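You operate a simulated robot arm through the tools that you are given. There is no shell and no other tool. Be economical: measure what you need, move in short steps, check, and stop when the job is done.

You run a simulated two-armed robot. Do the job below in one go: nothing can be reset, and whatever is moved stays where it is left.

JOB
Brush out mould 62, lay the clay lump in it and roll it flat.
Fine: put the blue brush and the hand roller back; leave the other moulds dusty and the lumps under the table alone. Set down upright: blue brush, hand roller. What is to be rubbed or washed off counts as gone when no trace of it is left.

It is judged by the outcome, as a careful person would: the job done as asked, and still so three seconds after it is handed in. It fails if anything else is knocked over, pushed out of place, dropped, spilled or broken.

ROBOT AND FRAMES
Two 7-joint arms with fingered hands on one trunk, on a base that drives. Base frame: it is fixed to the floor where the robot stands at the start and does not move with it; the origin is under the middle of the robot, x ahead of it, y to its left, z up; the surface under the hand at the start is at about z = 0.72. Lengths are in m, angles in rad, forces in N, time in s.
The left shoulder is at the start at [0.04, 0.146, 1.105], the right one opposite. With the tool pointing down near the work surface each hand reaches from about 0.28 to 0.72 m from the robot's upright axis, wherever it stands, measured 20 degrees to its own side. Payload 4 kg a hand.
The tool frame of a hand sits at the grasp point between the pads (the TCP): z along the fingers, y along the line on which they close. The tips reach 0.026 m beyond it. Largest opening 0.148 m; the body of the gripper starts 0.073 m behind the TCP. The gripper is a hand of 3 fingers: y runs from the thumb to the fingers, the wrist lies at [0, 0, -0.224] in the tool frame, and closing takes about 1.5 s.
Orientation is that of the tool frame in the base frame, as a unit quaternion [w, x, y, z]. With the fingers straight down and closing along the base's y, the tool's x points along the base's -x, its y along +y and its z along -z.

CONTROLS
- The arms move only by the tool servo_tool. It takes "left_commands", "right_commands" or both (then of equal length, played together; a hand with none holds still); each is one flat list of numbers, 7 for each row, row after row: the gripper command, from -1 (shut) to 1 (fully open), values between in proportion, then the shift along the tool's x, y, z in m, then the turn, a rotation vector about the tool's x, y, z in rad. In form: [jaw, tx, ty, tz, ax, ay, az, jaw, tx, ty, tz, ax, ay, az, ...]. A call has 1 to 12 rows; each row shifts and turns the commanded pose from where the row before left it, along the tool's axes as they then stand. Each row takes 0.2 s and may step no farther than 0.05 m and 0.15 rad from the row before; otherwise, or with a gripper value out of range, the whole call is refused. Where a pose cannot be reached the arm comes as near as it can. A force on the tool above 40 N (or 10 N above the force at the start of the call, whichever is more), or a blocked arm, ends the call early, and 0.2 s more pass. Each finger travels about 0.108 m/s and halts on what it meets, pressing with about 28 N; the grip force reading is that of the motor and also rises with nothing between the fingers. The clock runs only during rows and for 0.2 s after the last one: add rows that do not move to give the fingers time. The reply holds the time, the measured pose of the TCP, the force on the tool along the base axes, the opening and the grip force, in the units named above and with some noise, with the torque about the TCP (base axes, N m) and any sound that the robot's microphone picked up, and new pictures: "pictures" is both (left out), scene, wrist or none (wrist: the cameras of the hands that moved).
- Cameras (640 x 400 px; columns grow to the right, rows downward): "scene" is now at [0.1077, -0.0005, 1.3255]; the picture's right is [0.00, -1.00, 0.00], its down [-0.64, -0.00, -0.77] and it looks along [0.77, 0.00, -0.64] (base axes); focal length 269 px, centre (320, 200). "left" rides on the left gripper at [-0.068, -0.039, -0.09] in its tool frame; the picture's right is [0.50, -0.87, 0.00], its down [0.66, 0.38, -0.65] and it looks along [0.57, 0.33, 0.76] (tool axes); focal length 222 px, centre (320, 200). "right" rides on the right gripper at [0.068, -0.039, -0.09] in its tool frame; the picture's right is [0.50, 0.87, 0.00], its down [-0.66, 0.38, -0.65] and it looks along [-0.57, 0.33, 0.76] (tool axes); focal length 222 px, centre (320, 200). There is no depth. A picture from a camera that has moved, and an enlarged one, comes with that camera's place and axes in the base frame and with its lens.
- lift_body(by): slides the trunk up (or, below 0, down) by that many m; the arms and the scene camera ride with it, the base frame stays. It gives what a move gives, with no picture.
- steer(legs): drives the robot by 1 to 6 legs, each [ahead, left, turn to the left] in m, m and rad, along the robot's own axes; the way and the turn of a leg run together, so that a leg with both is an arc; at most 1.5 m and 3.142 rad a leg. The arms and the cameras ride along, it lands a little off, and it stops where it bumps. It gives what a move gives, and a new picture of the scene camera.
- set_grasp(shape, hand): the hand has 3 fingers and takes this shape, open, in about a second: jaw (thumb against the fingers, like two jaws); tri (thumb and two fingers); tip (a fingertip pinch); poke (one finger out to press); point (the index stretched); flat (the hand flat); cup (the hand cupped); fist (a fist). The gripper value then closes the fingers along that shape, each until it touches; the sizes above hold for jaw. It gives what a move gives, with no picture.
- pan_tilt(pan, tilt): turns the head with the scene camera to pan (to the left, within 1.501 rad either way) and tilt (down, from -0.506 to 1.204), counted from straight ahead of the robot. It gives what a move gives, and a new picture of the scene camera.
- zoom(camera, box): a new picture of the part [left, top, right, bottom] of that camera's present view, enlarged. No time passes.
- close_job(): hands the job in; it is judged then, once.

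Work in short steps. Places have to be worked out from the pictures, the camera data and where the tool is seen: move nearer, look again, correct. Check each grasp and each placing, and mend what went wrong. You have 120 turns and 260 pictures in all, those below and enlarged ones among them. Open the grippers and draw the arms clear of the work before you hand the job in, unless the task says otherwise; then end with one line.

The tools are called after "Request:" by a JSON object that holds its "op" and its "data". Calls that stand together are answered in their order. servo_tool: Moves the arms, as the interface text tells. Its arguments: {"type":"object","properties":{"left_commands":{"type":"array"},"right_commands":{"type":"array"},"pictures":{"type":"string","enum":["both","scene","wrist","none"]}},"required":[]} The other tools are called the same way: lift_body (by) slides the trunk up or down; set_grasp (shape, hand) gives the hand a shape; steer (legs) drives the base; pan_tilt (pan, tilt) turns the head that bears the scene camera; zoom (camera, box) takes an enlarged picture of a part of a camera's view; close_job () hands the job in.

At the start:

```text
t: 0.0
left_eef_pos: [0.4899, 0.2567, 1.1475]
left_tcp_rot: [-0.001, 0.0, 1.0, 0.0]
left_force: [-1.1, -0.2, 0.5]
left_wrist_torque: [0.0, 0.0, 0.0]
left_grip_width: 0.1479
left_finger_force: 0.0
left_shape: jaw
right_eef_pos: [0.4232, -0.156, 1.1256]
right_tcp_rot: [0.0, 0.0, 1.0, 0.0]
right_force: [0.1, 0.3, 0.3]
right_wrist_torque: [0.01, 0.01, -0.02]
right_grip_width: 0.1481
right_finger_force: 0.1
right_shape: jaw
trunk travel left (down, up): [-0.275, 0.231]
robot x, y, heading: [0.002, -0.0009, 0.002]
head pan, tilt: [0.002, 0.695]
```

scene: 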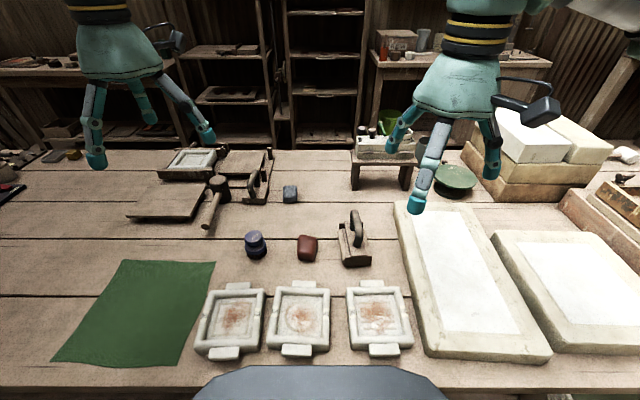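
right: 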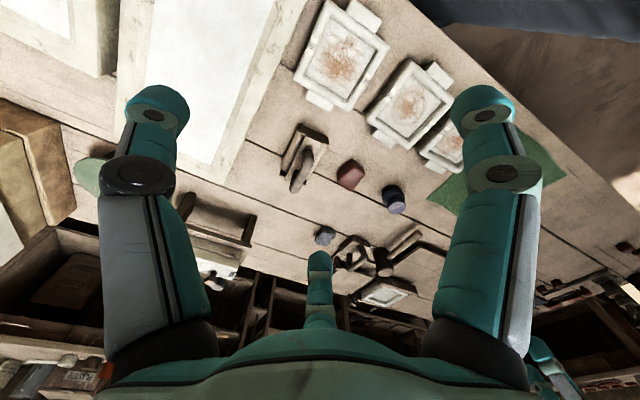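
left: 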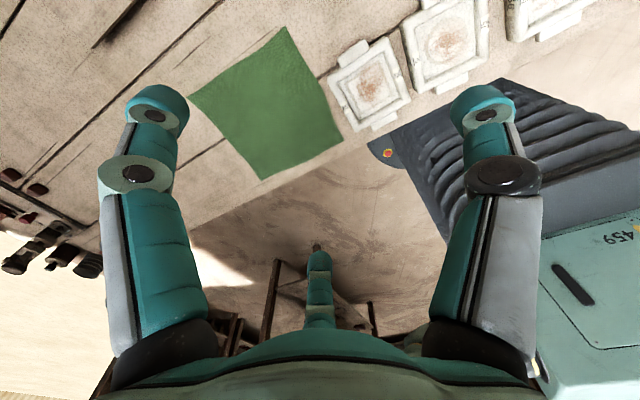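

The pictures show three dusty moulds near the front edge, with some small objects behind them. I'll enlarge the moulds and the objects to find mould 62, the brush, the roller and the clay lump.

Request:
{"op": "zoom", "data": {"camera": "scene", "box": [190, 270, 430, 370]}}

Request:
{"op": "zoom", "data": {"camera": "scene", "box": [120, 140, 400, 280]}}

Request:
{"op": "zoom", "data": {"camera": "scene", "box": [340, 90, 500, 200]}}

```text
2.67 times, centred on (310, 320) of scene
camera zoom: at [0.1077, -0.0005, 1.3255], right [0.0, -1.0, 0.0], down [-0.64, 0.0, -0.77], along [0.77, 0.0, -0.64], focal length 718 px, centre (347, -120)
```

zoom: 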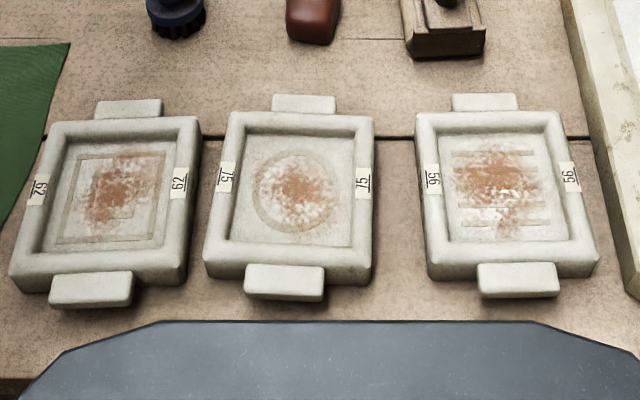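

```text
2.29 times, centred on (260, 210) of scene
camera zoom: at [0.1077, -0.0005, 1.3255], right [0.0, -1.0, 0.0], down [-0.64, 0.0, -0.77], along [0.77, 0.0, -0.64], focal length 616 px, centre (457, 177)
```

zoom: 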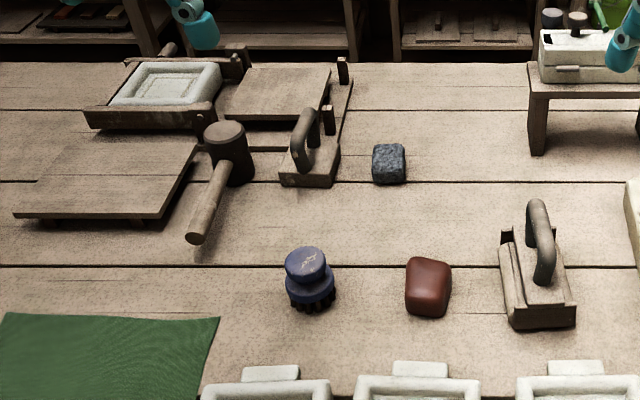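

```text
3.64 times, centred on (420, 145) of scene
camera zoom: at [0.1077, -0.0005, 1.3255], right [0.0, -1.0, 0.0], down [-0.64, 0.0, -0.77], along [0.77, 0.0, -0.64], focal length 980 px, centre (-44, 400)
```

zoom: 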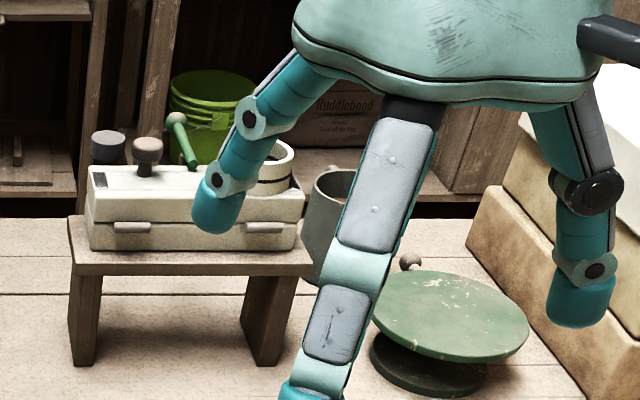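

The left mould seems to carry 62, but the tags need a closer reading. I'll enlarge the tags, the handled tools and the things on the box.

Request:
{"op": "zoom", "data": {"camera": "scene", "box": [195, 280, 275, 360]}}

Request:
{"op": "zoom", "data": {"camera": "scene", "box": [230, 205, 390, 275]}}

Request:
{"op": "zoom", "data": {"camera": "scene", "box": [140, 140, 300, 240]}}

Request:
{"op": "zoom", "data": {"camera": "scene", "box": [350, 110, 430, 160]}}

```text
5.00 times, centred on (235, 320) of scene
camera zoom: at [0.1077, -0.0005, 1.3255], right [0.0, -1.0, 0.0], down [-0.64, 0.0, -0.77], along [0.77, 0.0, -0.64], focal length 1347 px, centre (745, -400)
```

zoom: 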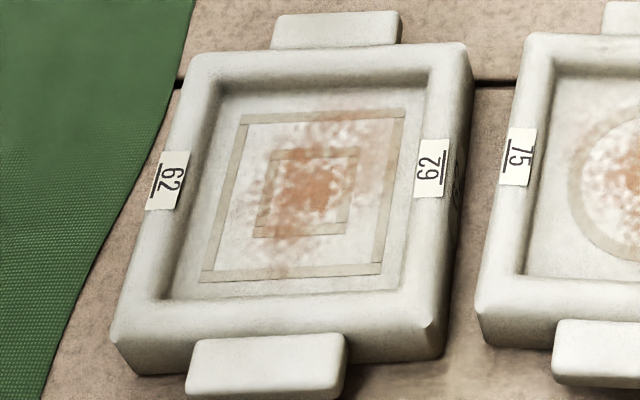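

```text
4.00 times, centred on (310, 240) of scene
camera zoom: at [0.1077, -0.0005, 1.3255], right [0.0, -1.0, 0.0], down [-0.64, 0.0, -0.77], along [0.77, 0.0, -0.64], focal length 1078 px, centre (360, 40)
```

zoom: 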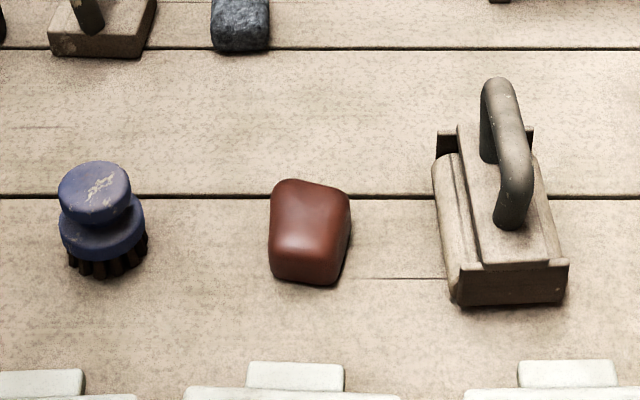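

```text
4.00 times, centred on (220, 190) of scene
camera zoom: at [0.1077, -0.0005, 1.3255], right [0.0, -1.0, 0.0], down [-0.64, 0.0, -0.77], along [0.77, 0.0, -0.64], focal length 1078 px, centre (720, 240)
```

zoom: 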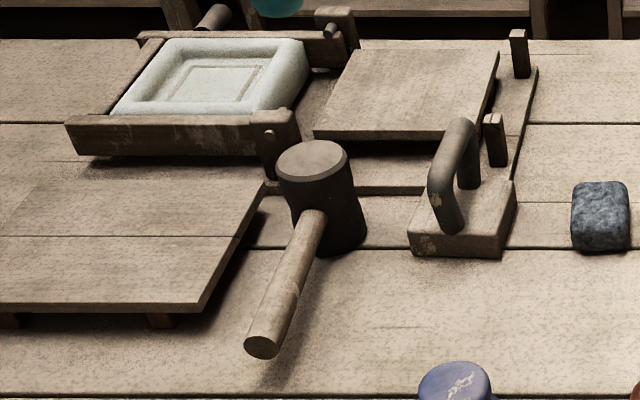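

```text
8.00 times, centred on (390, 135) of scene
camera zoom: at [0.1077, -0.0005, 1.3255], right [0.0, -1.0, 0.0], down [-0.64, 0.0, -0.77], along [0.77, 0.0, -0.64], focal length 2155 px, centre (-240, 720)
```

zoom: 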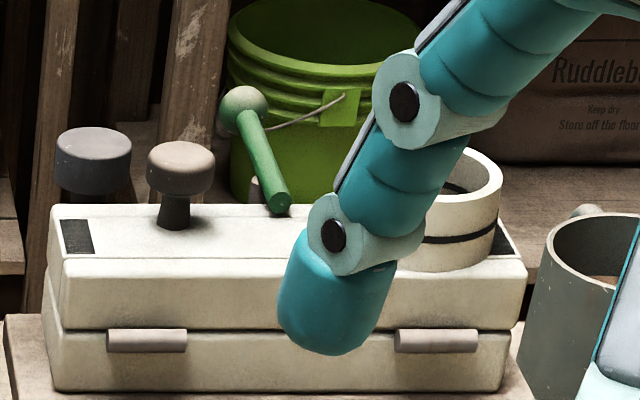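

The left mould is 62. The blue brush is at about (0.607, 0.181), the clay lump at about (0.59, 0.035), and the roller, a frame with a handle, at about (0.61, -0.10). I'll bring the left hand above the brush and look.

Request:
{"op": "servo_tool", "data": {"left_commands": [1, -0.0195, -0.0127, 0.041, 0, 0, 0, 1, -0.0195, -0.0127, 0.041, 0, 0, 0, 1, -0.0195, -0.0127, 0.041, 0, 0, 0, 1, -0.0195, -0.0127, 0.041, 0, 0, 0, 1, -0.0195, -0.0127, 0.041, 0, 0, 0, 1, -0.0195, -0.0127, 0.041, 0, 0, 0, 1, 0, 0, 0, 0, 0, 0]}}

```text
t: 1.6
left_eef_pos: [0.6053, 0.1813, 0.8998]
left_tcp_rot: [0.0, 0.0, 1.0, 0.0]
left_force: [-0.2, 0.3, 0.5]
left_wrist_torque: [-0.02, 0.0, -0.01]
left_grip_width: 0.148
left_finger_force: 0.0
left_shape: jaw
right_eef_pos: [0.4225, -0.1572, 1.1276]
right_tcp_rot: [0.0, 0.0, 1.0, -0.001]
right_force: [-0.3, -0.4, -0.4]
right_wrist_torque: [0.03, -0.02, 0.0]
right_grip_width: 0.1479
right_finger_force: 0.1
right_shape: jaw
trunk travel left (down, up): [-0.275, 0.231]
robot x, y, heading: [-0.0027, 0.0021, 0.0]
head pan, tilt: [0.002, 0.695]
camera scene: at [0.107, -0.0001, 1.3256], right [0.0, -1.0, 0.0], down [-0.64, 0.0, -0.77], along [0.77, 0.0, -0.64], focal length 269 px, centre (320, 200)
camera left: at [0.6732, 0.1433, 0.9899], right [-0.5, -0.87, 0.0], down [-0.66, 0.38, 0.65], along [-0.57, 0.33, -0.76], focal length 222 px, centre (320, 200)
```

scene: 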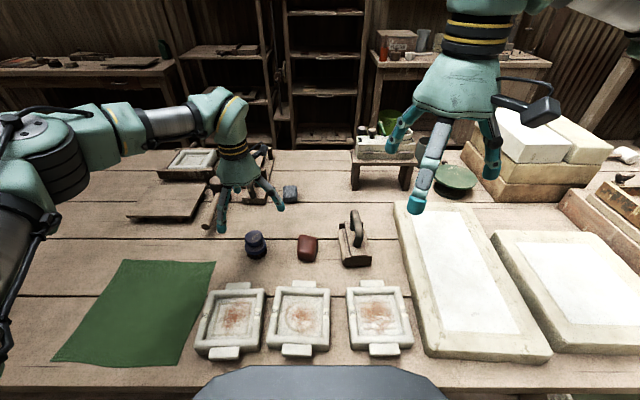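
left: 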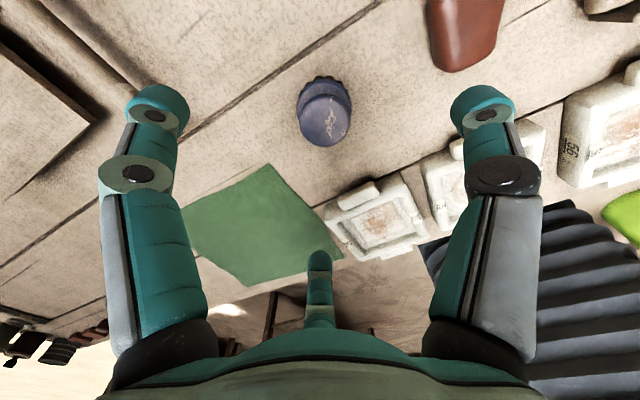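

The brush sits at about (0.600, 0.180), between the fingers. I'll lower to grip height at the knob and check before closing.

Request:
{"op": "servo_tool", "data": {"left_commands": [1, 0.005, -0.001, 0.032, 0, 0, 0, 1, 0, 0, 0.032, 0, 0, 0, 1, 0, 0, 0.032, 0, 0, 0, 1, 0, 0, 0.03, 0, 0, 0, 1, 0, 0, 0, 0, 0, 0]}}

Request:
{"op": "zoom", "data": {"camera": "scene", "box": [200, 195, 320, 270]}}

```text
t: 2.8
left_eef_pos: [0.6012, 0.1827, 0.7753]
left_tcp_rot: [0.0, 0.0, 1.0, 0.0]
left_force: [-0.3, -0.4, -0.6]
left_wrist_torque: [-0.02, 0.02, 0.05]
left_grip_width: 0.1481
left_finger_force: 0.0
left_shape: jaw
right_eef_pos: [0.4237, -0.1574, 1.1273]
right_tcp_rot: [-0.001, 0.0, 1.0, 0.0]
right_force: [0.3, 0.2, -0.1]
right_wrist_torque: [0.04, -0.04, -0.01]
right_grip_width: 0.1479
right_finger_force: 0.0
right_shape: jaw
trunk travel left (down, up): [-0.275, 0.231]
robot x, y, heading: [0.0016, 0.0027, -0.004]
head pan, tilt: [0.002, 0.695]
camera scene: at [0.1074, -0.0006, 1.3256], right [0.0, -1.0, 0.0], down [-0.64, 0.0, -0.77], along [0.77, 0.0, -0.64], focal length 269 px, centre (320, 200)
camera left: at [0.6685, 0.1442, 0.8655], right [-0.5, -0.87, 0.0], down [-0.66, 0.38, 0.65], along [-0.57, 0.33, -0.76], focal length 222 px, centre (320, 200)
```

scene: 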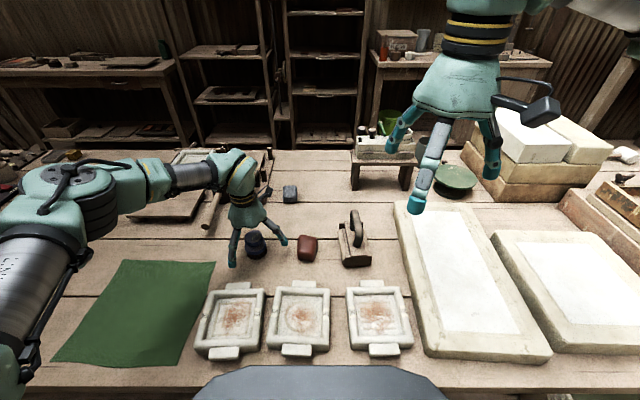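
left: 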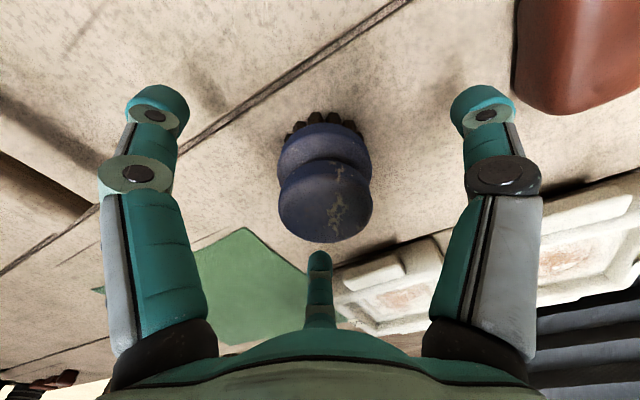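

```text
5.33 times, centred on (260, 232) of scene
camera zoom: at [0.1074, -0.0006, 1.3256], right [0.0, -1.0, 0.0], down [-0.64, 0.0, -0.77], along [0.77, 0.0, -0.64], focal length 1437 px, centre (640, 27)
```

zoom: 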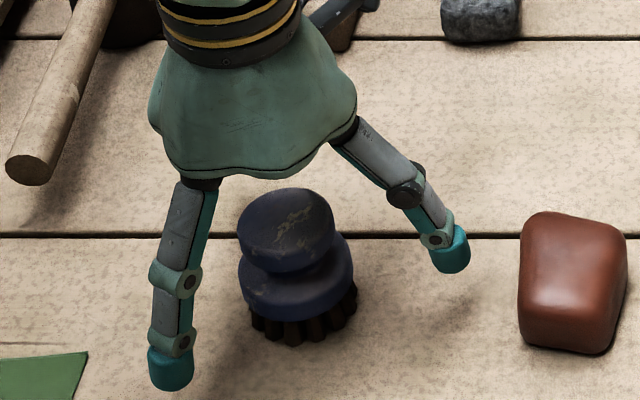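

The knob top is at about z = 0.78. I'll raise 5 mm so I grip the knob only, then close.

Request:
{"op": "servo_tool", "data": {"left_commands": [1, 0, 0, -0.005, 0, 0, 0, -1, 0, 0, 0, 0, 0, 0, -1, 0, 0, 0, 0, 0, 0, -1, 0, 0, 0, 0, 0, 0, -1, 0, 0, 0, 0, 0, 0, -1, 0, 0, 0, 0, 0, 0, -1, 0, 0, 0, 0, 0, 0]}}

Request:
{"op": "zoom", "data": {"camera": "scene", "box": [200, 195, 320, 270]}}

```text
t: 4.4
left_eef_pos: [0.601, 0.1825, 0.7802]
left_tcp_rot: [0.001, 0.0, 1.0, 0.001]
left_force: [-0.3, 0.8, 2.2]
left_wrist_torque: [-0.05, 0.0, 0.03]
left_grip_width: 0.041
left_finger_force: 27.7
left_shape: jaw
right_eef_pos: [0.4217, -0.1579, 1.1266]
right_tcp_rot: [0.0, 0.0, 1.0, 0.0]
right_force: [1.5, 0.2, -0.7]
right_wrist_torque: [-0.01, 0.02, 0.02]
right_grip_width: 0.148
right_finger_force: 0.1
right_shape: jaw
trunk travel left (down, up): [-0.275, 0.231]
robot x, y, heading: [-0.0003, -0.0013, 0.002]
head pan, tilt: [0.002, 0.695]
camera scene: at [0.1076, -0.0005, 1.3255], right [0.0, -1.0, 0.0], down [-0.64, 0.0, -0.77], along [0.77, 0.0, -0.64], focal length 269 px, centre (320, 200)
camera left: at [0.668, 0.1435, 0.8709], right [-0.5, -0.87, 0.0], down [-0.66, 0.38, 0.65], along [-0.57, 0.33, -0.76], focal length 222 px, centre (320, 200)
```

scene: 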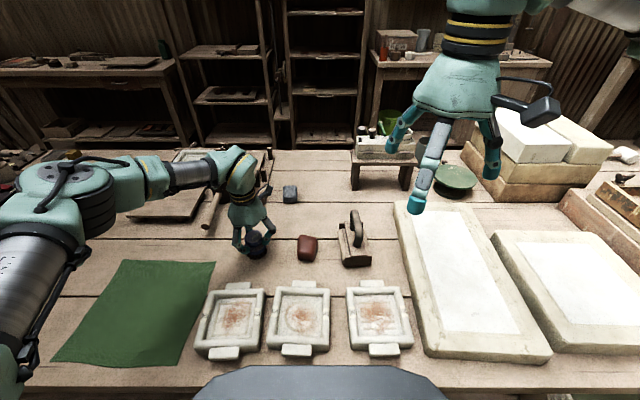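
left: 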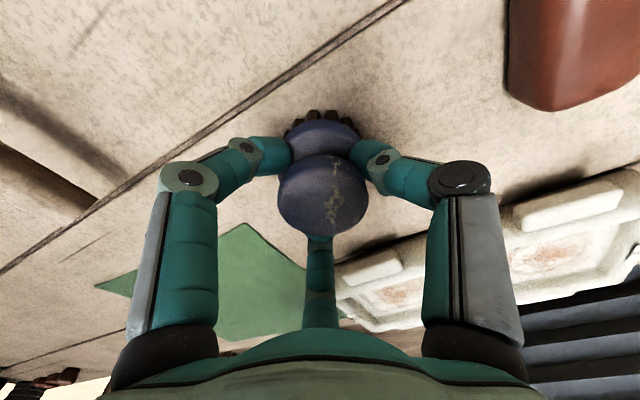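

```text
5.33 times, centred on (260, 232) of scene
camera zoom: at [0.1076, -0.0005, 1.3255], right [0.0, -1.0, 0.0], down [-0.64, 0.0, -0.77], along [0.77, 0.0, -0.64], focal length 1437 px, centre (640, 27)
```

zoom: 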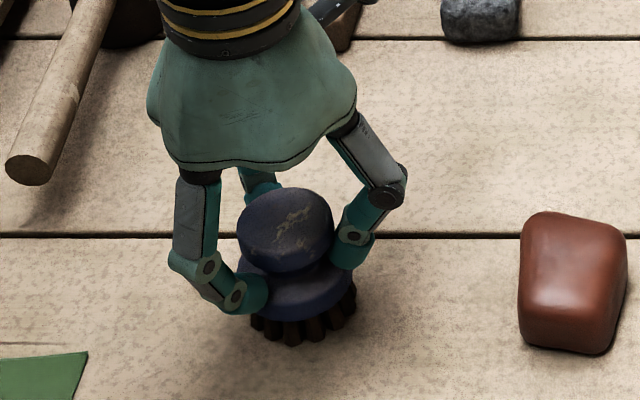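

Gripped at the waist below the knob (0.041 m). I'll lift it and carry it above mould 62.

Request:
{"op": "servo_tool", "data": {"left_commands": [-1, 0, 0, -0.035, 0, 0, 0, -1, 0, 0, -0.035, 0, 0, 0, -1, 0, 0, -0.03, 0, 0, 0, -1, 0.04, 0.003, 0, 0, 0, 0, -1, 0.04, 0.003, 0, 0, 0, 0, -1, 0.04, 0.003, 0, 0, 0, 0, -1, 0.04, 0.003, 0, 0, 0, 0, -1, 0.04, 0.003, 0, 0, 0, 0, -1, 0, 0, 0, 0, 0, 0]}}

Request:
{"op": "zoom", "data": {"camera": "scene", "box": [170, 250, 330, 370]}}

```text
t: 6.4
left_eef_pos: [0.4011, 0.193, 0.8802]
left_tcp_rot: [0.001, -0.001, 1.0, 0.0]
left_force: [0.5, -0.5, -1.6]
left_wrist_torque: [0.0, 0.0, 0.0]
left_grip_width: 0.0412
left_finger_force: 28.2
left_shape: jaw
right_eef_pos: [0.4225, -0.1576, 1.1271]
right_tcp_rot: [-0.001, 0.0, 1.0, -0.001]
right_force: [-0.5, 0.2, -1.2]
right_wrist_torque: [-0.01, -0.01, -0.01]
right_grip_width: 0.1479
right_finger_force: 0.2
right_shape: jaw
trunk travel left (down, up): [-0.275, 0.231]
robot x, y, heading: [-0.0018, 0.0002, 0.001]
head pan, tilt: [0.002, 0.695]
camera scene: at [0.1083, -0.0006, 1.3254], right [0.0, -1.0, 0.0], down [-0.64, 0.0, -0.77], along [0.77, 0.0, -0.64], focal length 269 px, centre (320, 200)
camera left: at [0.4687, 0.1557, 0.9708], right [-0.5, -0.87, 0.0], down [-0.66, 0.38, 0.65], along [-0.57, 0.33, -0.76], focal length 222 px, centre (320, 200)
```

scene: 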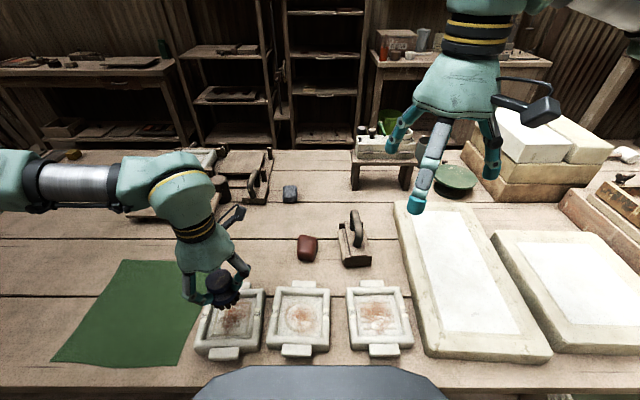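
left: 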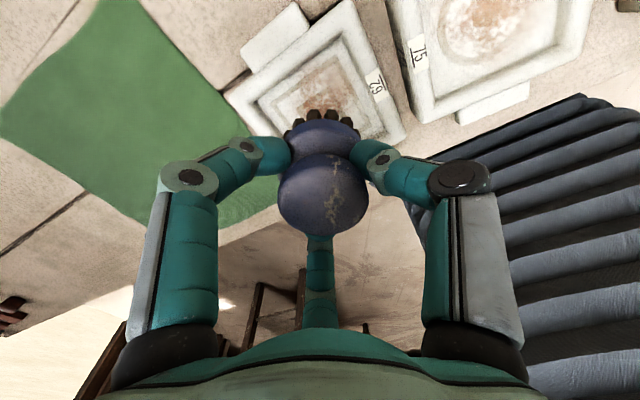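

```text
3.33 times, centred on (250, 310) of scene
camera zoom: at [0.1083, -0.0006, 1.3254], right [0.0, -1.0, 0.0], down [-0.64, 0.0, -0.77], along [0.77, 0.0, -0.64], focal length 898 px, centre (553, -167)
```

zoom: 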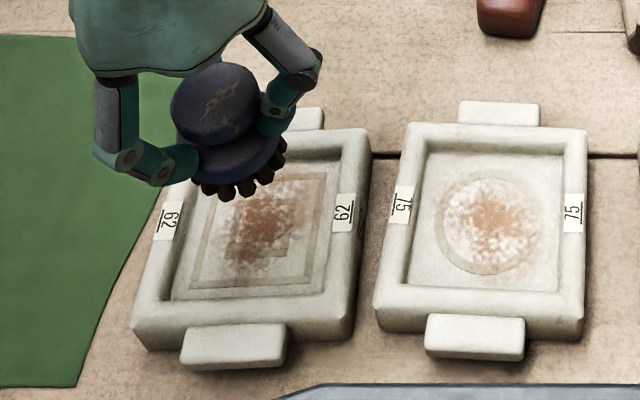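

From the corner rays, mould 62's floor centre is at about (0.403, 0.196), with an interior of roughly 0.10 × 0.10 m. I'll lower the brush to just above it and check clearance.

Request:
{"op": "servo_tool", "data": {"left_commands": [-1, -0.002, 0.003, 0.03, 0, 0, 0, -1, 0, 0, 0.03, 0, 0, 0, -1, 0, 0, 0.008, 0, 0, 0, -1, 0, 0, 0.004, 0, 0, 0, -1, 0, 0, 0, 0, 0, 0], "pictures": "wrist"}}

Request:
{"op": "zoom", "data": {"camera": "scene", "box": [170, 250, 330, 370]}}

```text
t: 7.6
left_eef_pos: [0.4042, 0.199, 0.8084]
left_tcp_rot: [0.001, 0.0, 1.0, 0.0]
left_force: [-0.5, -0.2, -0.5]
left_wrist_torque: [0.0, -0.05, -0.01]
left_grip_width: 0.0409
left_finger_force: 28.1
left_shape: jaw
right_eef_pos: [0.4236, -0.1573, 1.1268]
right_tcp_rot: [-0.001, 0.0, 1.0, 0.0]
right_force: [0.0, 0.9, 0.4]
right_wrist_torque: [0.01, 0.0, 0.01]
right_grip_width: 0.1478
right_finger_force: 0.0
right_shape: jaw
trunk travel left (down, up): [-0.275, 0.231]
robot x, y, heading: [0.0013, 0.001, 0.0]
head pan, tilt: [0.002, 0.695]
camera left: at [0.471, 0.1599, 0.8987], right [-0.5, -0.87, 0.0], down [-0.66, 0.38, 0.65], along [-0.57, 0.33, -0.76], focal length 222 px, centre (320, 200)
```

left: 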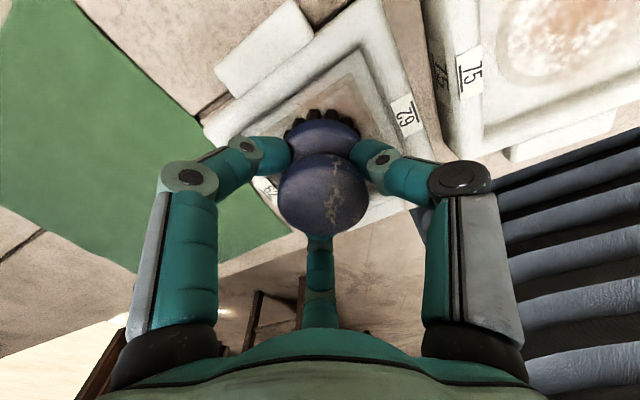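

```text
3.33 times, centred on (250, 310) of scene
camera zoom: at [0.1077, -0.0005, 1.3255], right [0.0, -1.0, 0.0], down [-0.64, 0.0, -0.77], along [0.77, 0.0, -0.64], focal length 898 px, centre (553, -167)
```

zoom: 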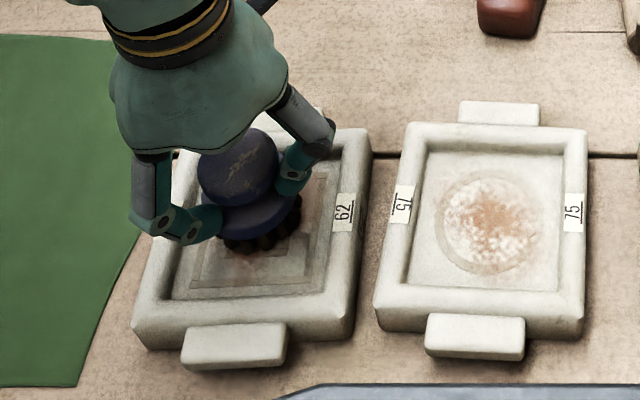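

Bristles look to be inside the walls, just above the floor. I'll lower in small steps until contact shows.

Request:
{"op": "servo_tool", "data": {"left_commands": [-1, 0, -0.002, 0.004, 0, 0, 0, -1, 0, 0, 0.004, 0, 0, 0, -1, 0, 0, 0, 0, 0, 0], "pictures": "none"}}

```text
t: 8.4
left_eef_pos: [0.4031, 0.1952, 0.8033]
left_tcp_rot: [0.003, 0.0, 1.0, -0.001]
left_force: [1.3, 2.9, 22.5]
left_wrist_torque: [0.2, 0.1, 0.01]
left_grip_width: 0.0411
left_finger_force: 27.6
left_shape: jaw
right_eef_pos: [0.4216, -0.1571, 1.1286]
right_tcp_rot: [0.001, 0.0, 1.0, 0.001]
right_force: [-0.2, -0.1, -0.9]
right_wrist_torque: [0.0, -0.02, 0.07]
right_grip_width: 0.1478
right_finger_force: 0.0
right_shape: jaw
trunk travel left (down, up): [-0.275, 0.231]
robot x, y, heading: [-0.0036, -0.001, 0.0]
head pan, tilt: [0.002, 0.695]
```

Contact is at 22 N, so the bristles touch at TCP z ≈ 0.804. I'll ease 2 mm and sweep a raster of ±17 mm inside the walls.

Request:
{"op": "servo_tool", "data": {"left_commands": [-1, 0.017, 0, -0.002, 0, 0, 0, -1, 0, 0.015, 0, 0, 0, 0, -1, -0.017, 0, 0, 0, 0, 0, -1, -0.017, 0, 0, 0, 0, 0, -1, 0, -0.015, 0, 0, 0, 0, -1, 0.017, 0, 0, 0, 0, 0, -1, 0.017, 0, 0, 0, 0, 0, -1, 0, -0.015, 0, 0, 0, 0, -1, -0.017, 0, 0, 0, 0, 0, -1, -0.017, 0, 0, 0, 0, 0, -1, 0, 0.015, 0, 0, 0, 0, -1, 0.017, 0, 0, 0, 0, 0], "pictures": "none"}}

Request:
{"op": "zoom", "data": {"camera": "scene", "box": [170, 250, 330, 370]}}

```text
t: 11.0
left_eef_pos: [0.4046, 0.1963, 0.8026]
left_tcp_rot: [0.002, 0.0, 1.0, -0.001]
left_force: [6.8, 0.0, 18.3]
left_wrist_torque: [-0.07, -0.51, -0.04]
left_grip_width: 0.0412
left_finger_force: 28.2
left_shape: jaw
right_eef_pos: [0.4237, -0.1566, 1.1269]
right_tcp_rot: [0.0, 0.0, 1.0, 0.0]
right_force: [-0.3, 0.5, 0.6]
right_wrist_torque: [0.02, 0.0, 0.01]
right_grip_width: 0.1481
right_finger_force: 0.0
right_shape: jaw
trunk travel left (down, up): [-0.275, 0.231]
robot x, y, heading: [0.0004, -0.0032, 0.002]
head pan, tilt: [0.002, 0.695]
```

```text
3.33 times, centred on (250, 310) of scene
camera zoom: at [0.1071, -0.0008, 1.3256], right [0.0, -1.0, 0.0], down [-0.64, 0.0, -0.77], along [0.77, 0.0, -0.64], focal length 898 px, centre (553, -167)
```

zoom: 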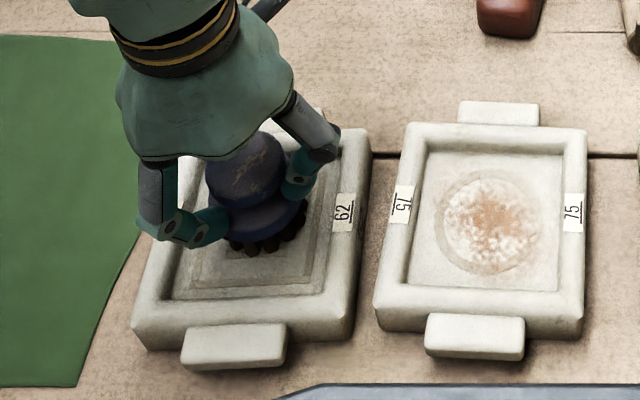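

Visible dust is gone and the mould hasn't moved. I'll make one crosswise pass, then lift and inspect.

Request:
{"op": "servo_tool", "data": {"left_commands": [-1, 0.017, 0.015, 0, 0, 0, 0, -1, 0, -0.015, 0, 0, 0, 0, -1, 0, -0.015, 0, 0, 0, 0, -1, -0.017, 0, 0, 0, 0, 0, -1, 0, 0.015, 0, 0, 0, 0, -1, 0, 0.015, 0, 0, 0, 0, -1, -0.017, 0, 0, 0, 0, 0, -1, 0, -0.015, 0, 0, 0, 0, -1, 0, -0.015, 0, 0, 0, 0, -1, 0.017, 0.015, 0, 0, 0, 0, -1, 0, 0, -0.04, 0, 0, 0, -1, 0, 0, -0.04, 0, 0, 0], "pictures": "none"}}

Request:
{"op": "servo_tool", "data": {"left_commands": [-1, -0.045, -0.003, -0.01, 0, 0, 0, -1, -0.045, -0.003, 0, 0, 0, 0, -1, -0.045, -0.003, 0, 0, 0, 0, -1, -0.045, -0.003, 0, 0, 0, 0, -1, -0.017, -0.003, 0, 0, 0, 0, -1, 0, 0, 0, 0, 0, 0], "pictures": "wrist"}}

Request:
{"op": "zoom", "data": {"camera": "scene", "box": [195, 280, 275, 360]}}

```text
t: 13.6
left_eef_pos: [0.401, 0.1941, 0.8842]
left_tcp_rot: [0.0, 0.001, 1.0, 0.0]
left_force: [-0.4, -0.8, -0.4]
left_wrist_torque: [0.02, 0.01, 0.03]
left_grip_width: 0.0397
left_finger_force: 28.4
left_shape: jaw
right_eef_pos: [0.4228, -0.1568, 1.1263]
right_tcp_rot: [0.0, -0.001, 1.0, 0.001]
right_force: [-0.4, -1.0, -0.4]
right_wrist_torque: [-0.01, 0.01, -0.01]
right_grip_width: 0.1478
right_finger_force: 0.1
right_shape: jaw
trunk travel left (down, up): [-0.275, 0.231]
robot x, y, heading: [0.0023, 0.0018, -0.002]
head pan, tilt: [0.002, 0.695]
```

```text
t: 15.0
left_eef_pos: [0.5995, 0.1802, 0.8924]
left_tcp_rot: [-0.001, 0.0, 1.0, 0.0]
left_force: [-0.3, 0.3, -1.0]
left_wrist_torque: [0.01, 0.01, 0.0]
left_grip_width: 0.0395
left_finger_force: 27.5
left_shape: jaw
right_eef_pos: [0.4233, -0.1571, 1.1268]
right_tcp_rot: [0.0, -0.001, 1.0, 0.0]
right_force: [0.8, -0.9, -0.2]
right_wrist_torque: [-0.02, -0.01, 0.03]
right_grip_width: 0.1478
right_finger_force: 0.1
right_shape: jaw
trunk travel left (down, up): [-0.275, 0.231]
robot x, y, heading: [-0.0006, 0.0021, 0.001]
head pan, tilt: [0.002, 0.695]
camera left: at [0.6668, 0.1417, 0.9824], right [-0.5, -0.87, 0.0], down [-0.66, 0.38, 0.65], along [-0.57, 0.33, -0.76], focal length 222 px, centre (320, 200)
```

left: 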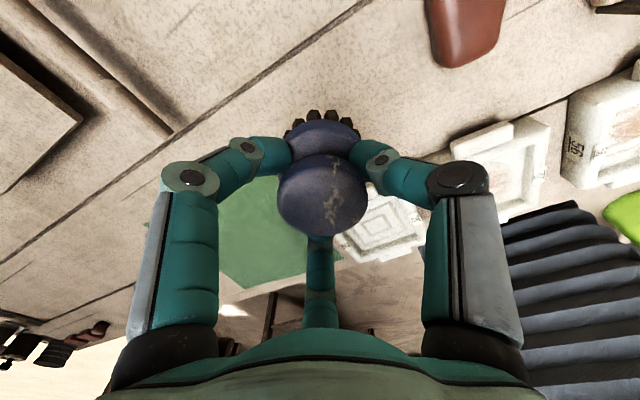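

```text
5.00 times, centred on (235, 320) of scene
camera zoom: at [0.1077, -0.0003, 1.3255], right [0.0, -1.0, 0.0], down [-0.64, 0.0, -0.77], along [0.77, 0.0, -0.64], focal length 1347 px, centre (745, -400)
```

zoom: 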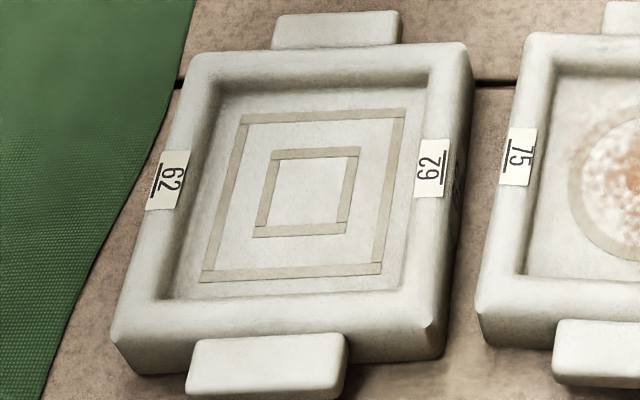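

Mould 62 is clean and hasn't moved. I'll lower the brush back to its original spot (TCP 0.601, 0.1825, 0.780).

Request:
{"op": "servo_tool", "data": {"left_commands": [-1, -0.0015, 0.002, 0.04, 0, 0, 0, -1, 0, 0, 0.04, 0, 0, 0, -1, 0, 0, 0.024, 0, 0, 0, -1, 0, 0, 0.004, 0, 0, 0, -1, 0, 0, 0.003, 0, 0, 0, -1, 0, 0, 0, 0, 0, 0], "pictures": "none"}}

Request:
{"op": "zoom", "data": {"camera": "scene", "box": [200, 195, 320, 270]}}

```text
t: 16.4
left_eef_pos: [0.603, 0.1827, 0.7822]
left_tcp_rot: [0.001, 0.0, 1.0, 0.0]
left_force: [0.5, 0.0, -0.7]
left_wrist_torque: [0.0, 0.0, 0.02]
left_grip_width: 0.0397
left_finger_force: 28.4
left_shape: jaw
right_eef_pos: [0.4231, -0.1555, 1.1271]
right_tcp_rot: [-0.001, 0.0, 1.0, 0.0]
right_force: [0.9, -0.2, 0.1]
right_wrist_torque: [0.04, -0.01, 0.0]
right_grip_width: 0.1478
right_finger_force: 0.1
right_shape: jaw
trunk travel left (down, up): [-0.275, 0.231]
robot x, y, heading: [0.001, -0.0039, 0.001]
head pan, tilt: [0.002, 0.695]
```

```text
5.33 times, centred on (260, 232) of scene
camera zoom: at [0.1078, -0.0004, 1.3255], right [0.0, -1.0, 0.0], down [-0.64, 0.0, -0.77], along [0.77, 0.0, -0.64], focal length 1437 px, centre (640, 27)
```

zoom: 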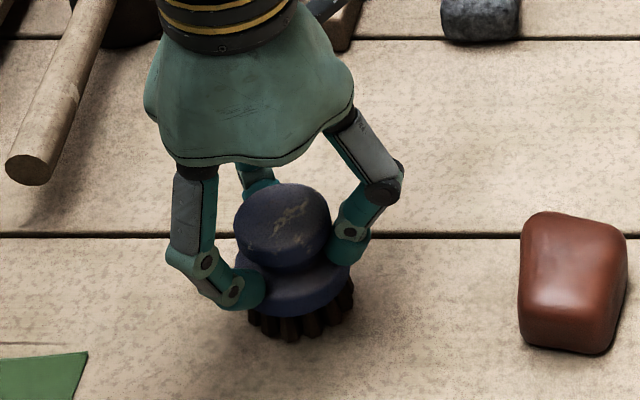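

No contact yet, so I'll lower a few mm more to touch.

Request:
{"op": "servo_tool", "data": {"left_commands": [-1, 0.001, 0, 0.002, 0, 0, 0, -1, 0, 0, 0.002, 0, 0, 0, -1, 0, 0, 0, 0, 0, 0], "pictures": "none"}}

```text
t: 17.2
left_eef_pos: [0.6005, 0.1832, 0.7807]
left_tcp_rot: [0.002, 0.0, 1.0, 0.0]
left_force: [3.1, 1.5, 18.2]
left_wrist_torque: [0.1, -0.03, 0.04]
left_grip_width: 0.0397
left_finger_force: 27.8
left_shape: jaw
right_eef_pos: [0.4209, -0.1571, 1.1271]
right_tcp_rot: [0.001, 0.001, 1.0, 0.0]
right_force: [-0.7, 0.1, 0.1]
right_wrist_torque: [0.0, -0.01, -0.02]
right_grip_width: 0.1479
right_finger_force: 0.1
right_shape: jaw
trunk travel left (down, up): [-0.275, 0.231]
robot x, y, heading: [0.0001, 0.002, -0.002]
head pan, tilt: [0.002, 0.695]
```

The brush is on the table. I'll ease 1.5 mm, open gradually and rise straight up.

Request:
{"op": "servo_tool", "data": {"left_commands": [-1, 0, 0, -0.0015, 0, 0, 0, -0.4, 0, 0, 0, 0, 0, 0, 0, 0, 0, 0, 0, 0, 0, 0.5, 0, 0, 0, 0, 0, 0, 1, 0, 0, 0, 0, 0, 0, 1, 0, 0, 0, 0, 0, 0, 1, 0, 0, -0.03, 0, 0, 0, 1, 0, 0, -0.04, 0, 0, 0, 1, 0, 0, -0.04, 0, 0, 0, 1, 0, 0, 0, 0, 0, 0]}}

Request:
{"op": "zoom", "data": {"camera": "scene", "box": [200, 195, 320, 270]}}

```text
t: 19.4
left_eef_pos: [0.6012, 0.1833, 0.8908]
left_tcp_rot: [0.0, 0.0, 1.0, 0.001]
left_force: [-0.1, -0.3, -0.1]
left_wrist_torque: [0.0, -0.03, 0.04]
left_grip_width: 0.148
left_finger_force: 0.0
left_shape: jaw
right_eef_pos: [0.4254, -0.1573, 1.1263]
right_tcp_rot: [-0.001, 0.0, 1.0, 0.0]
right_force: [0.2, 0.6, -0.6]
right_wrist_torque: [0.01, -0.03, 0.0]
right_grip_width: 0.1481
right_finger_force: 0.2
right_shape: jaw
trunk travel left (down, up): [-0.275, 0.231]
robot x, y, heading: [0.003, 0.0015, 0.001]
head pan, tilt: [0.002, 0.695]
camera scene: at [0.1082, -0.0003, 1.3254], right [0.0, -1.0, 0.0], down [-0.64, 0.0, -0.77], along [0.77, 0.0, -0.64], focal length 269 px, centre (320, 200)
camera left: at [0.6675, 0.1447, 0.9818], right [-0.5, -0.87, 0.0], down [-0.65, 0.38, 0.65], along [-0.57, 0.33, -0.76], focal length 222 px, centre (320, 200)
```

scene: 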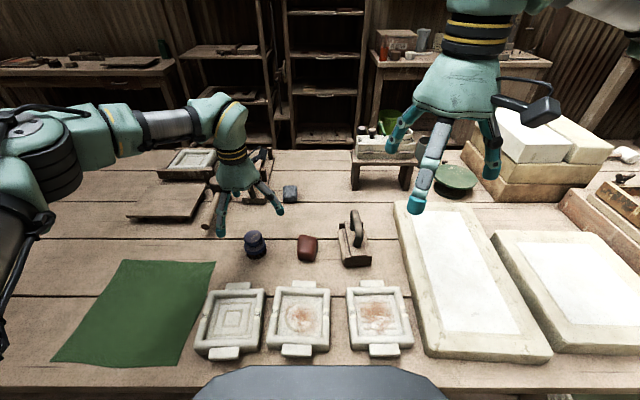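
left: 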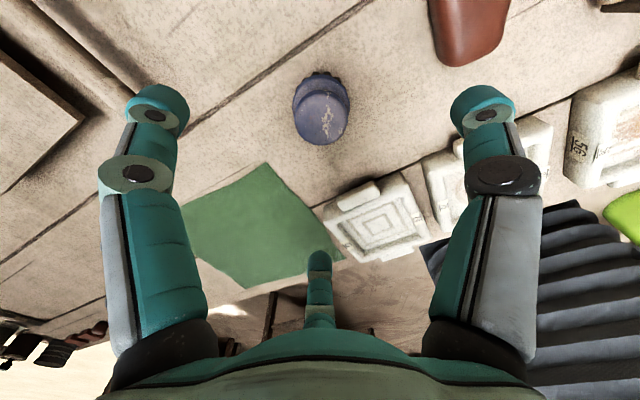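

```text
5.33 times, centred on (260, 232) of scene
camera zoom: at [0.1082, -0.0003, 1.3254], right [0.0, -1.0, 0.0], down [-0.64, 0.0, -0.77], along [0.77, 0.0, -0.64], focal length 1437 px, centre (640, 27)
```

zoom: 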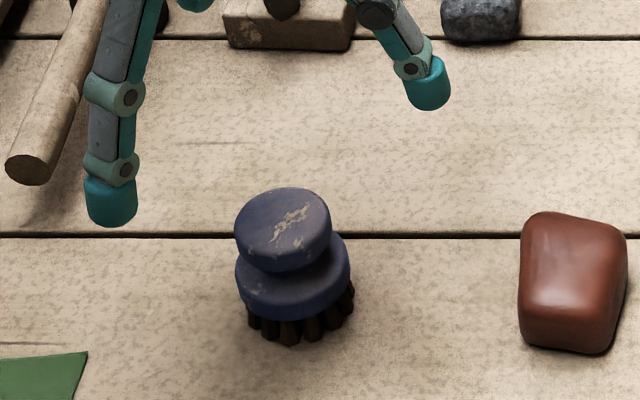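

The brush is back, upright. Next I'll move the left hand above the clay lump and look.

Request:
{"op": "servo_tool", "data": {"left_commands": [1, 0.003, -0.037, 0.002, 0, 0, 0, 1, 0.003, -0.037, 0.002, 0, 0, 0, 1, 0.003, -0.037, 0.002, 0, 0, 0, 1, 0.002, -0.037, 0.002, 0, 0, 0, 1, 0, 0, 0, 0, 0, 0]}}

Request:
{"op": "zoom", "data": {"camera": "scene", "box": [230, 195, 390, 285]}}

```text
t: 20.6
left_eef_pos: [0.591, 0.0342, 0.8809]
left_tcp_rot: [0.0, -0.001, 1.0, -0.001]
left_force: [-0.2, -0.3, 0.1]
left_wrist_torque: [0.0, 0.0, 0.02]
left_grip_width: 0.1477
left_finger_force: 0.0
left_shape: jaw
right_eef_pos: [0.4219, -0.1569, 1.127]
right_tcp_rot: [0.0, 0.0, 1.0, 0.0]
right_force: [0.5, -0.2, -0.3]
right_wrist_torque: [0.01, -0.01, 0.01]
right_grip_width: 0.1477
right_finger_force: 0.1
right_shape: jaw
trunk travel left (down, up): [-0.275, 0.231]
robot x, y, heading: [0.0005, -0.0007, -0.003]
head pan, tilt: [0.002, 0.695]
camera scene: at [0.1077, 0.0005, 1.3255], right [0.0, -1.0, 0.0], down [-0.64, 0.0, -0.77], along [0.77, 0.0, -0.64], focal length 269 px, centre (320, 200)
camera left: at [0.6575, -0.0038, 0.9712], right [-0.5, -0.87, 0.0], down [-0.66, 0.38, 0.65], along [-0.57, 0.33, -0.76], focal length 222 px, centre (320, 200)
```

scene: 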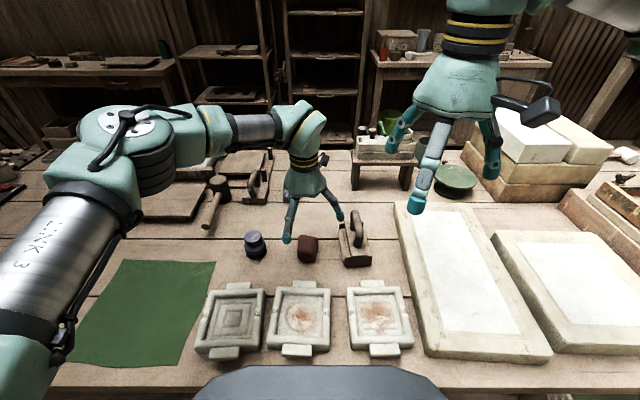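
left: 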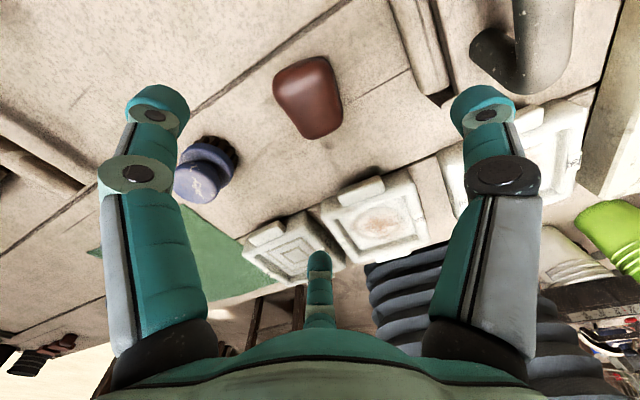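

```text
4.00 times, centred on (310, 240) of scene
camera zoom: at [0.1077, 0.0005, 1.3255], right [0.0, -1.0, 0.0], down [-0.64, 0.0, -0.77], along [0.77, 0.0, -0.64], focal length 1078 px, centre (360, 40)
```

zoom: 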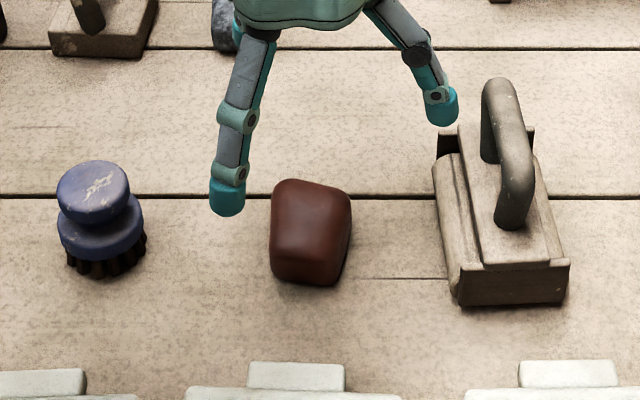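

The clay centre works out at about (0.604, 0.037). I'll narrow the opening so the finger clears the roller, then descend around the lump, gripping its upper part.

Request:
{"op": "servo_tool", "data": {"left_commands": [0.35, -0.013, 0.003, 0, 0, 0, 0, 0.35, 0, 0, 0.03, 0, 0, 0, 0.35, 0, 0, 0.03, 0, 0, 0, 0.35, 0, 0, 0.03, 0, 0, 0, 0.35, 0, 0, 0.02, 0, 0, 0, 0.35, 0, 0, 0, 0, 0, 0], "pictures": "wrist"}}

Request:
{"op": "zoom", "data": {"camera": "scene", "box": [230, 195, 390, 285]}}

```text
t: 22.0
left_eef_pos: [0.6029, 0.0389, 0.7708]
left_tcp_rot: [0.0, 0.0, 1.0, 0.001]
left_force: [-0.1, -0.5, -0.6]
left_wrist_torque: [0.05, -0.01, -0.01]
left_grip_width: 0.1004
left_finger_force: 0.1
left_shape: jaw
right_eef_pos: [0.4244, -0.1572, 1.1273]
right_tcp_rot: [0.0, 0.0, 1.0, 0.0]
right_force: [-0.6, 0.1, -0.3]
right_wrist_torque: [-0.01, 0.0, -0.02]
right_grip_width: 0.148
right_finger_force: 0.0
right_shape: jaw
trunk travel left (down, up): [-0.275, 0.231]
robot x, y, heading: [-0.0018, -0.0014, 0.0]
head pan, tilt: [0.002, 0.695]
camera left: at [0.6711, -0.0007, 0.8609], right [-0.5, -0.87, 0.0], down [-0.66, 0.38, 0.65], along [-0.57, 0.33, -0.76], focal length 222 px, centre (320, 200)
```

left: 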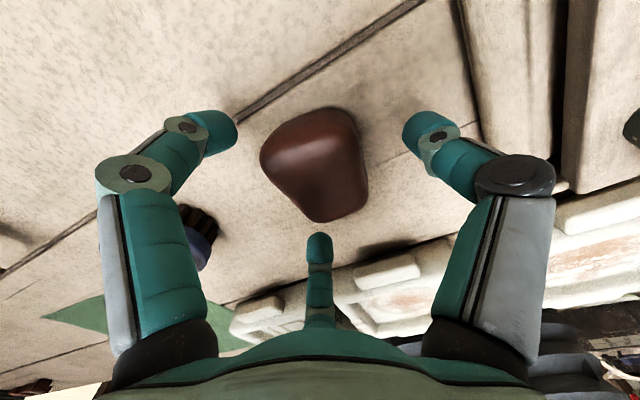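

```text
4.00 times, centred on (310, 240) of scene
camera zoom: at [0.1076, -0.0006, 1.3255], right [0.0, -1.0, 0.0], down [-0.64, 0.0, -0.77], along [0.77, 0.0, -0.64], focal length 1078 px, centre (360, 40)
```

zoom: 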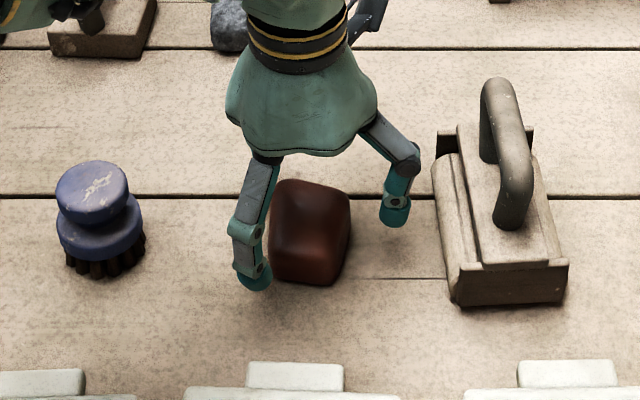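

The lump is centred between the fingers. I'll lower 13 mm and close.

Request:
{"op": "servo_tool", "data": {"left_commands": [0.35, 0, 0, 0.013, 0, 0, 0, 0, 0, 0, 0, 0, 0, 0, -0.5, 0, 0, 0, 0, 0, 0, -1, 0, 0, 0, 0, 0, 0, -1, 0, 0, 0, 0, 0, 0, -1, 0, 0, 0, 0, 0, 0], "pictures": "wrist"}}

```text
t: 23.4
left_eef_pos: [0.6041, 0.0369, 0.758]
left_tcp_rot: [0.0, 0.0, 1.0, 0.0]
left_force: [-0.5, -0.3, 0.3]
left_wrist_torque: [-0.01, -0.02, 0.02]
left_grip_width: 0.0584
left_finger_force: 28.5
left_shape: jaw
right_eef_pos: [0.4238, -0.1573, 1.1266]
right_tcp_rot: [-0.002, 0.001, 1.0, 0.0]
right_force: [-0.1, -0.1, 0.7]
right_wrist_torque: [-0.01, -0.02, 0.01]
right_grip_width: 0.1478
right_finger_force: 0.1
right_shape: jaw
trunk travel left (down, up): [-0.275, 0.231]
robot x, y, heading: [0.002, -0.0031, -0.001]
head pan, tilt: [0.002, 0.695]
camera left: at [0.6713, -0.0011, 0.8475], right [-0.5, -0.87, 0.0], down [-0.65, 0.38, 0.65], along [-0.57, 0.33, -0.76], focal length 222 px, centre (320, 200)
```

left: 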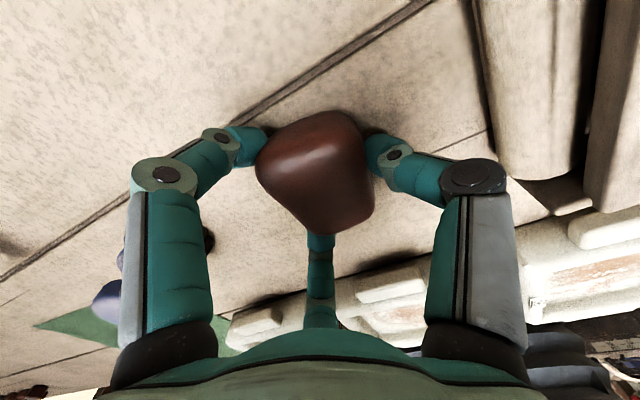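

The lump is gripped, width 0.058 m. I'll lift it and carry it above mould 62.

Request:
{"op": "servo_tool", "data": {"left_commands": [-1, 0, 0, -0.035, 0, 0, 0, -1, 0, 0, -0.035, 0, 0, 0, -1, 0, 0, -0.03, 0, 0, 0, -1, 0.0335, 0.0265, 0, 0, 0, 0, -1, 0.0335, 0.0265, 0, 0, 0, 0, -1, 0.0335, 0.0265, 0, 0, 0, 0, -1, 0.0335, 0.0265, 0, 0, 0, 0, -1, 0.0335, 0.0265, 0, 0, 0, 0, -1, 0.0335, 0.0265, 0, 0, 0, 0, -1, 0, 0, 0.03, 0, 0, 0, -1, 0, 0, 0, 0, 0, 0]}}

Request:
{"op": "zoom", "data": {"camera": "scene", "box": [170, 250, 330, 370]}}

```text
t: 25.8
left_eef_pos: [0.4017, 0.1966, 0.8287]
left_tcp_rot: [0.0, 0.0, 1.0, 0.0]
left_force: [-0.1, 0.3, -2.8]
left_wrist_torque: [-0.05, -0.02, 0.03]
left_grip_width: 0.0583
left_finger_force: 28.1
left_shape: jaw
right_eef_pos: [0.4213, -0.1567, 1.127]
right_tcp_rot: [0.0, 0.0, 1.0, 0.0]
right_force: [-0.6, -0.4, -0.1]
right_wrist_torque: [0.01, 0.0, 0.0]
right_grip_width: 0.148
right_finger_force: 0.0
right_shape: jaw
trunk travel left (down, up): [-0.275, 0.231]
robot x, y, heading: [0.0024, 0.0011, -0.003]
head pan, tilt: [0.002, 0.695]
camera scene: at [0.1074, -0.0005, 1.3255], right [0.0, -1.0, 0.0], down [-0.64, 0.0, -0.77], along [0.77, 0.0, -0.64], focal length 269 px, centre (320, 200)
camera left: at [0.4698, 0.158, 0.9178], right [-0.5, -0.87, 0.0], down [-0.66, 0.38, 0.65], along [-0.57, 0.33, -0.76], focal length 222 px, centre (320, 200)
```

scene: 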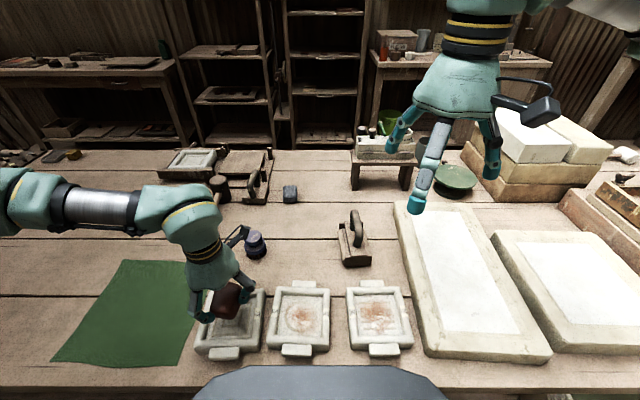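
left: 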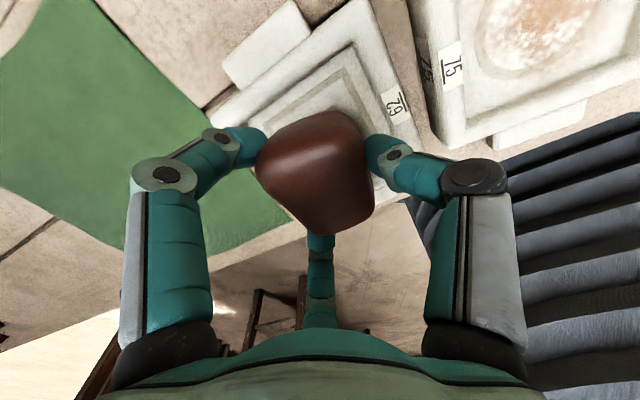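

```text
3.33 times, centred on (250, 310) of scene
camera zoom: at [0.1074, -0.0005, 1.3255], right [0.0, -1.0, 0.0], down [-0.64, 0.0, -0.77], along [0.77, 0.0, -0.64], focal length 898 px, centre (553, -167)
```

zoom: 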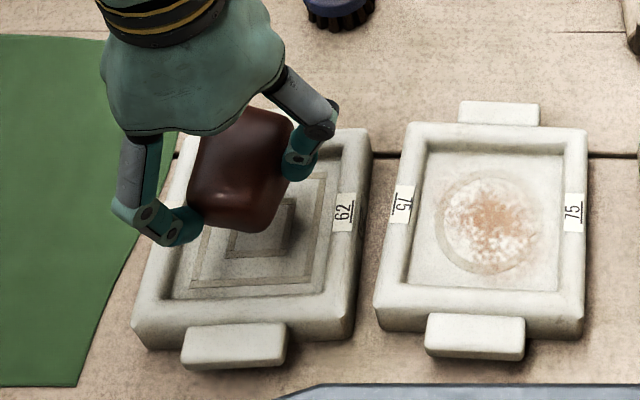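

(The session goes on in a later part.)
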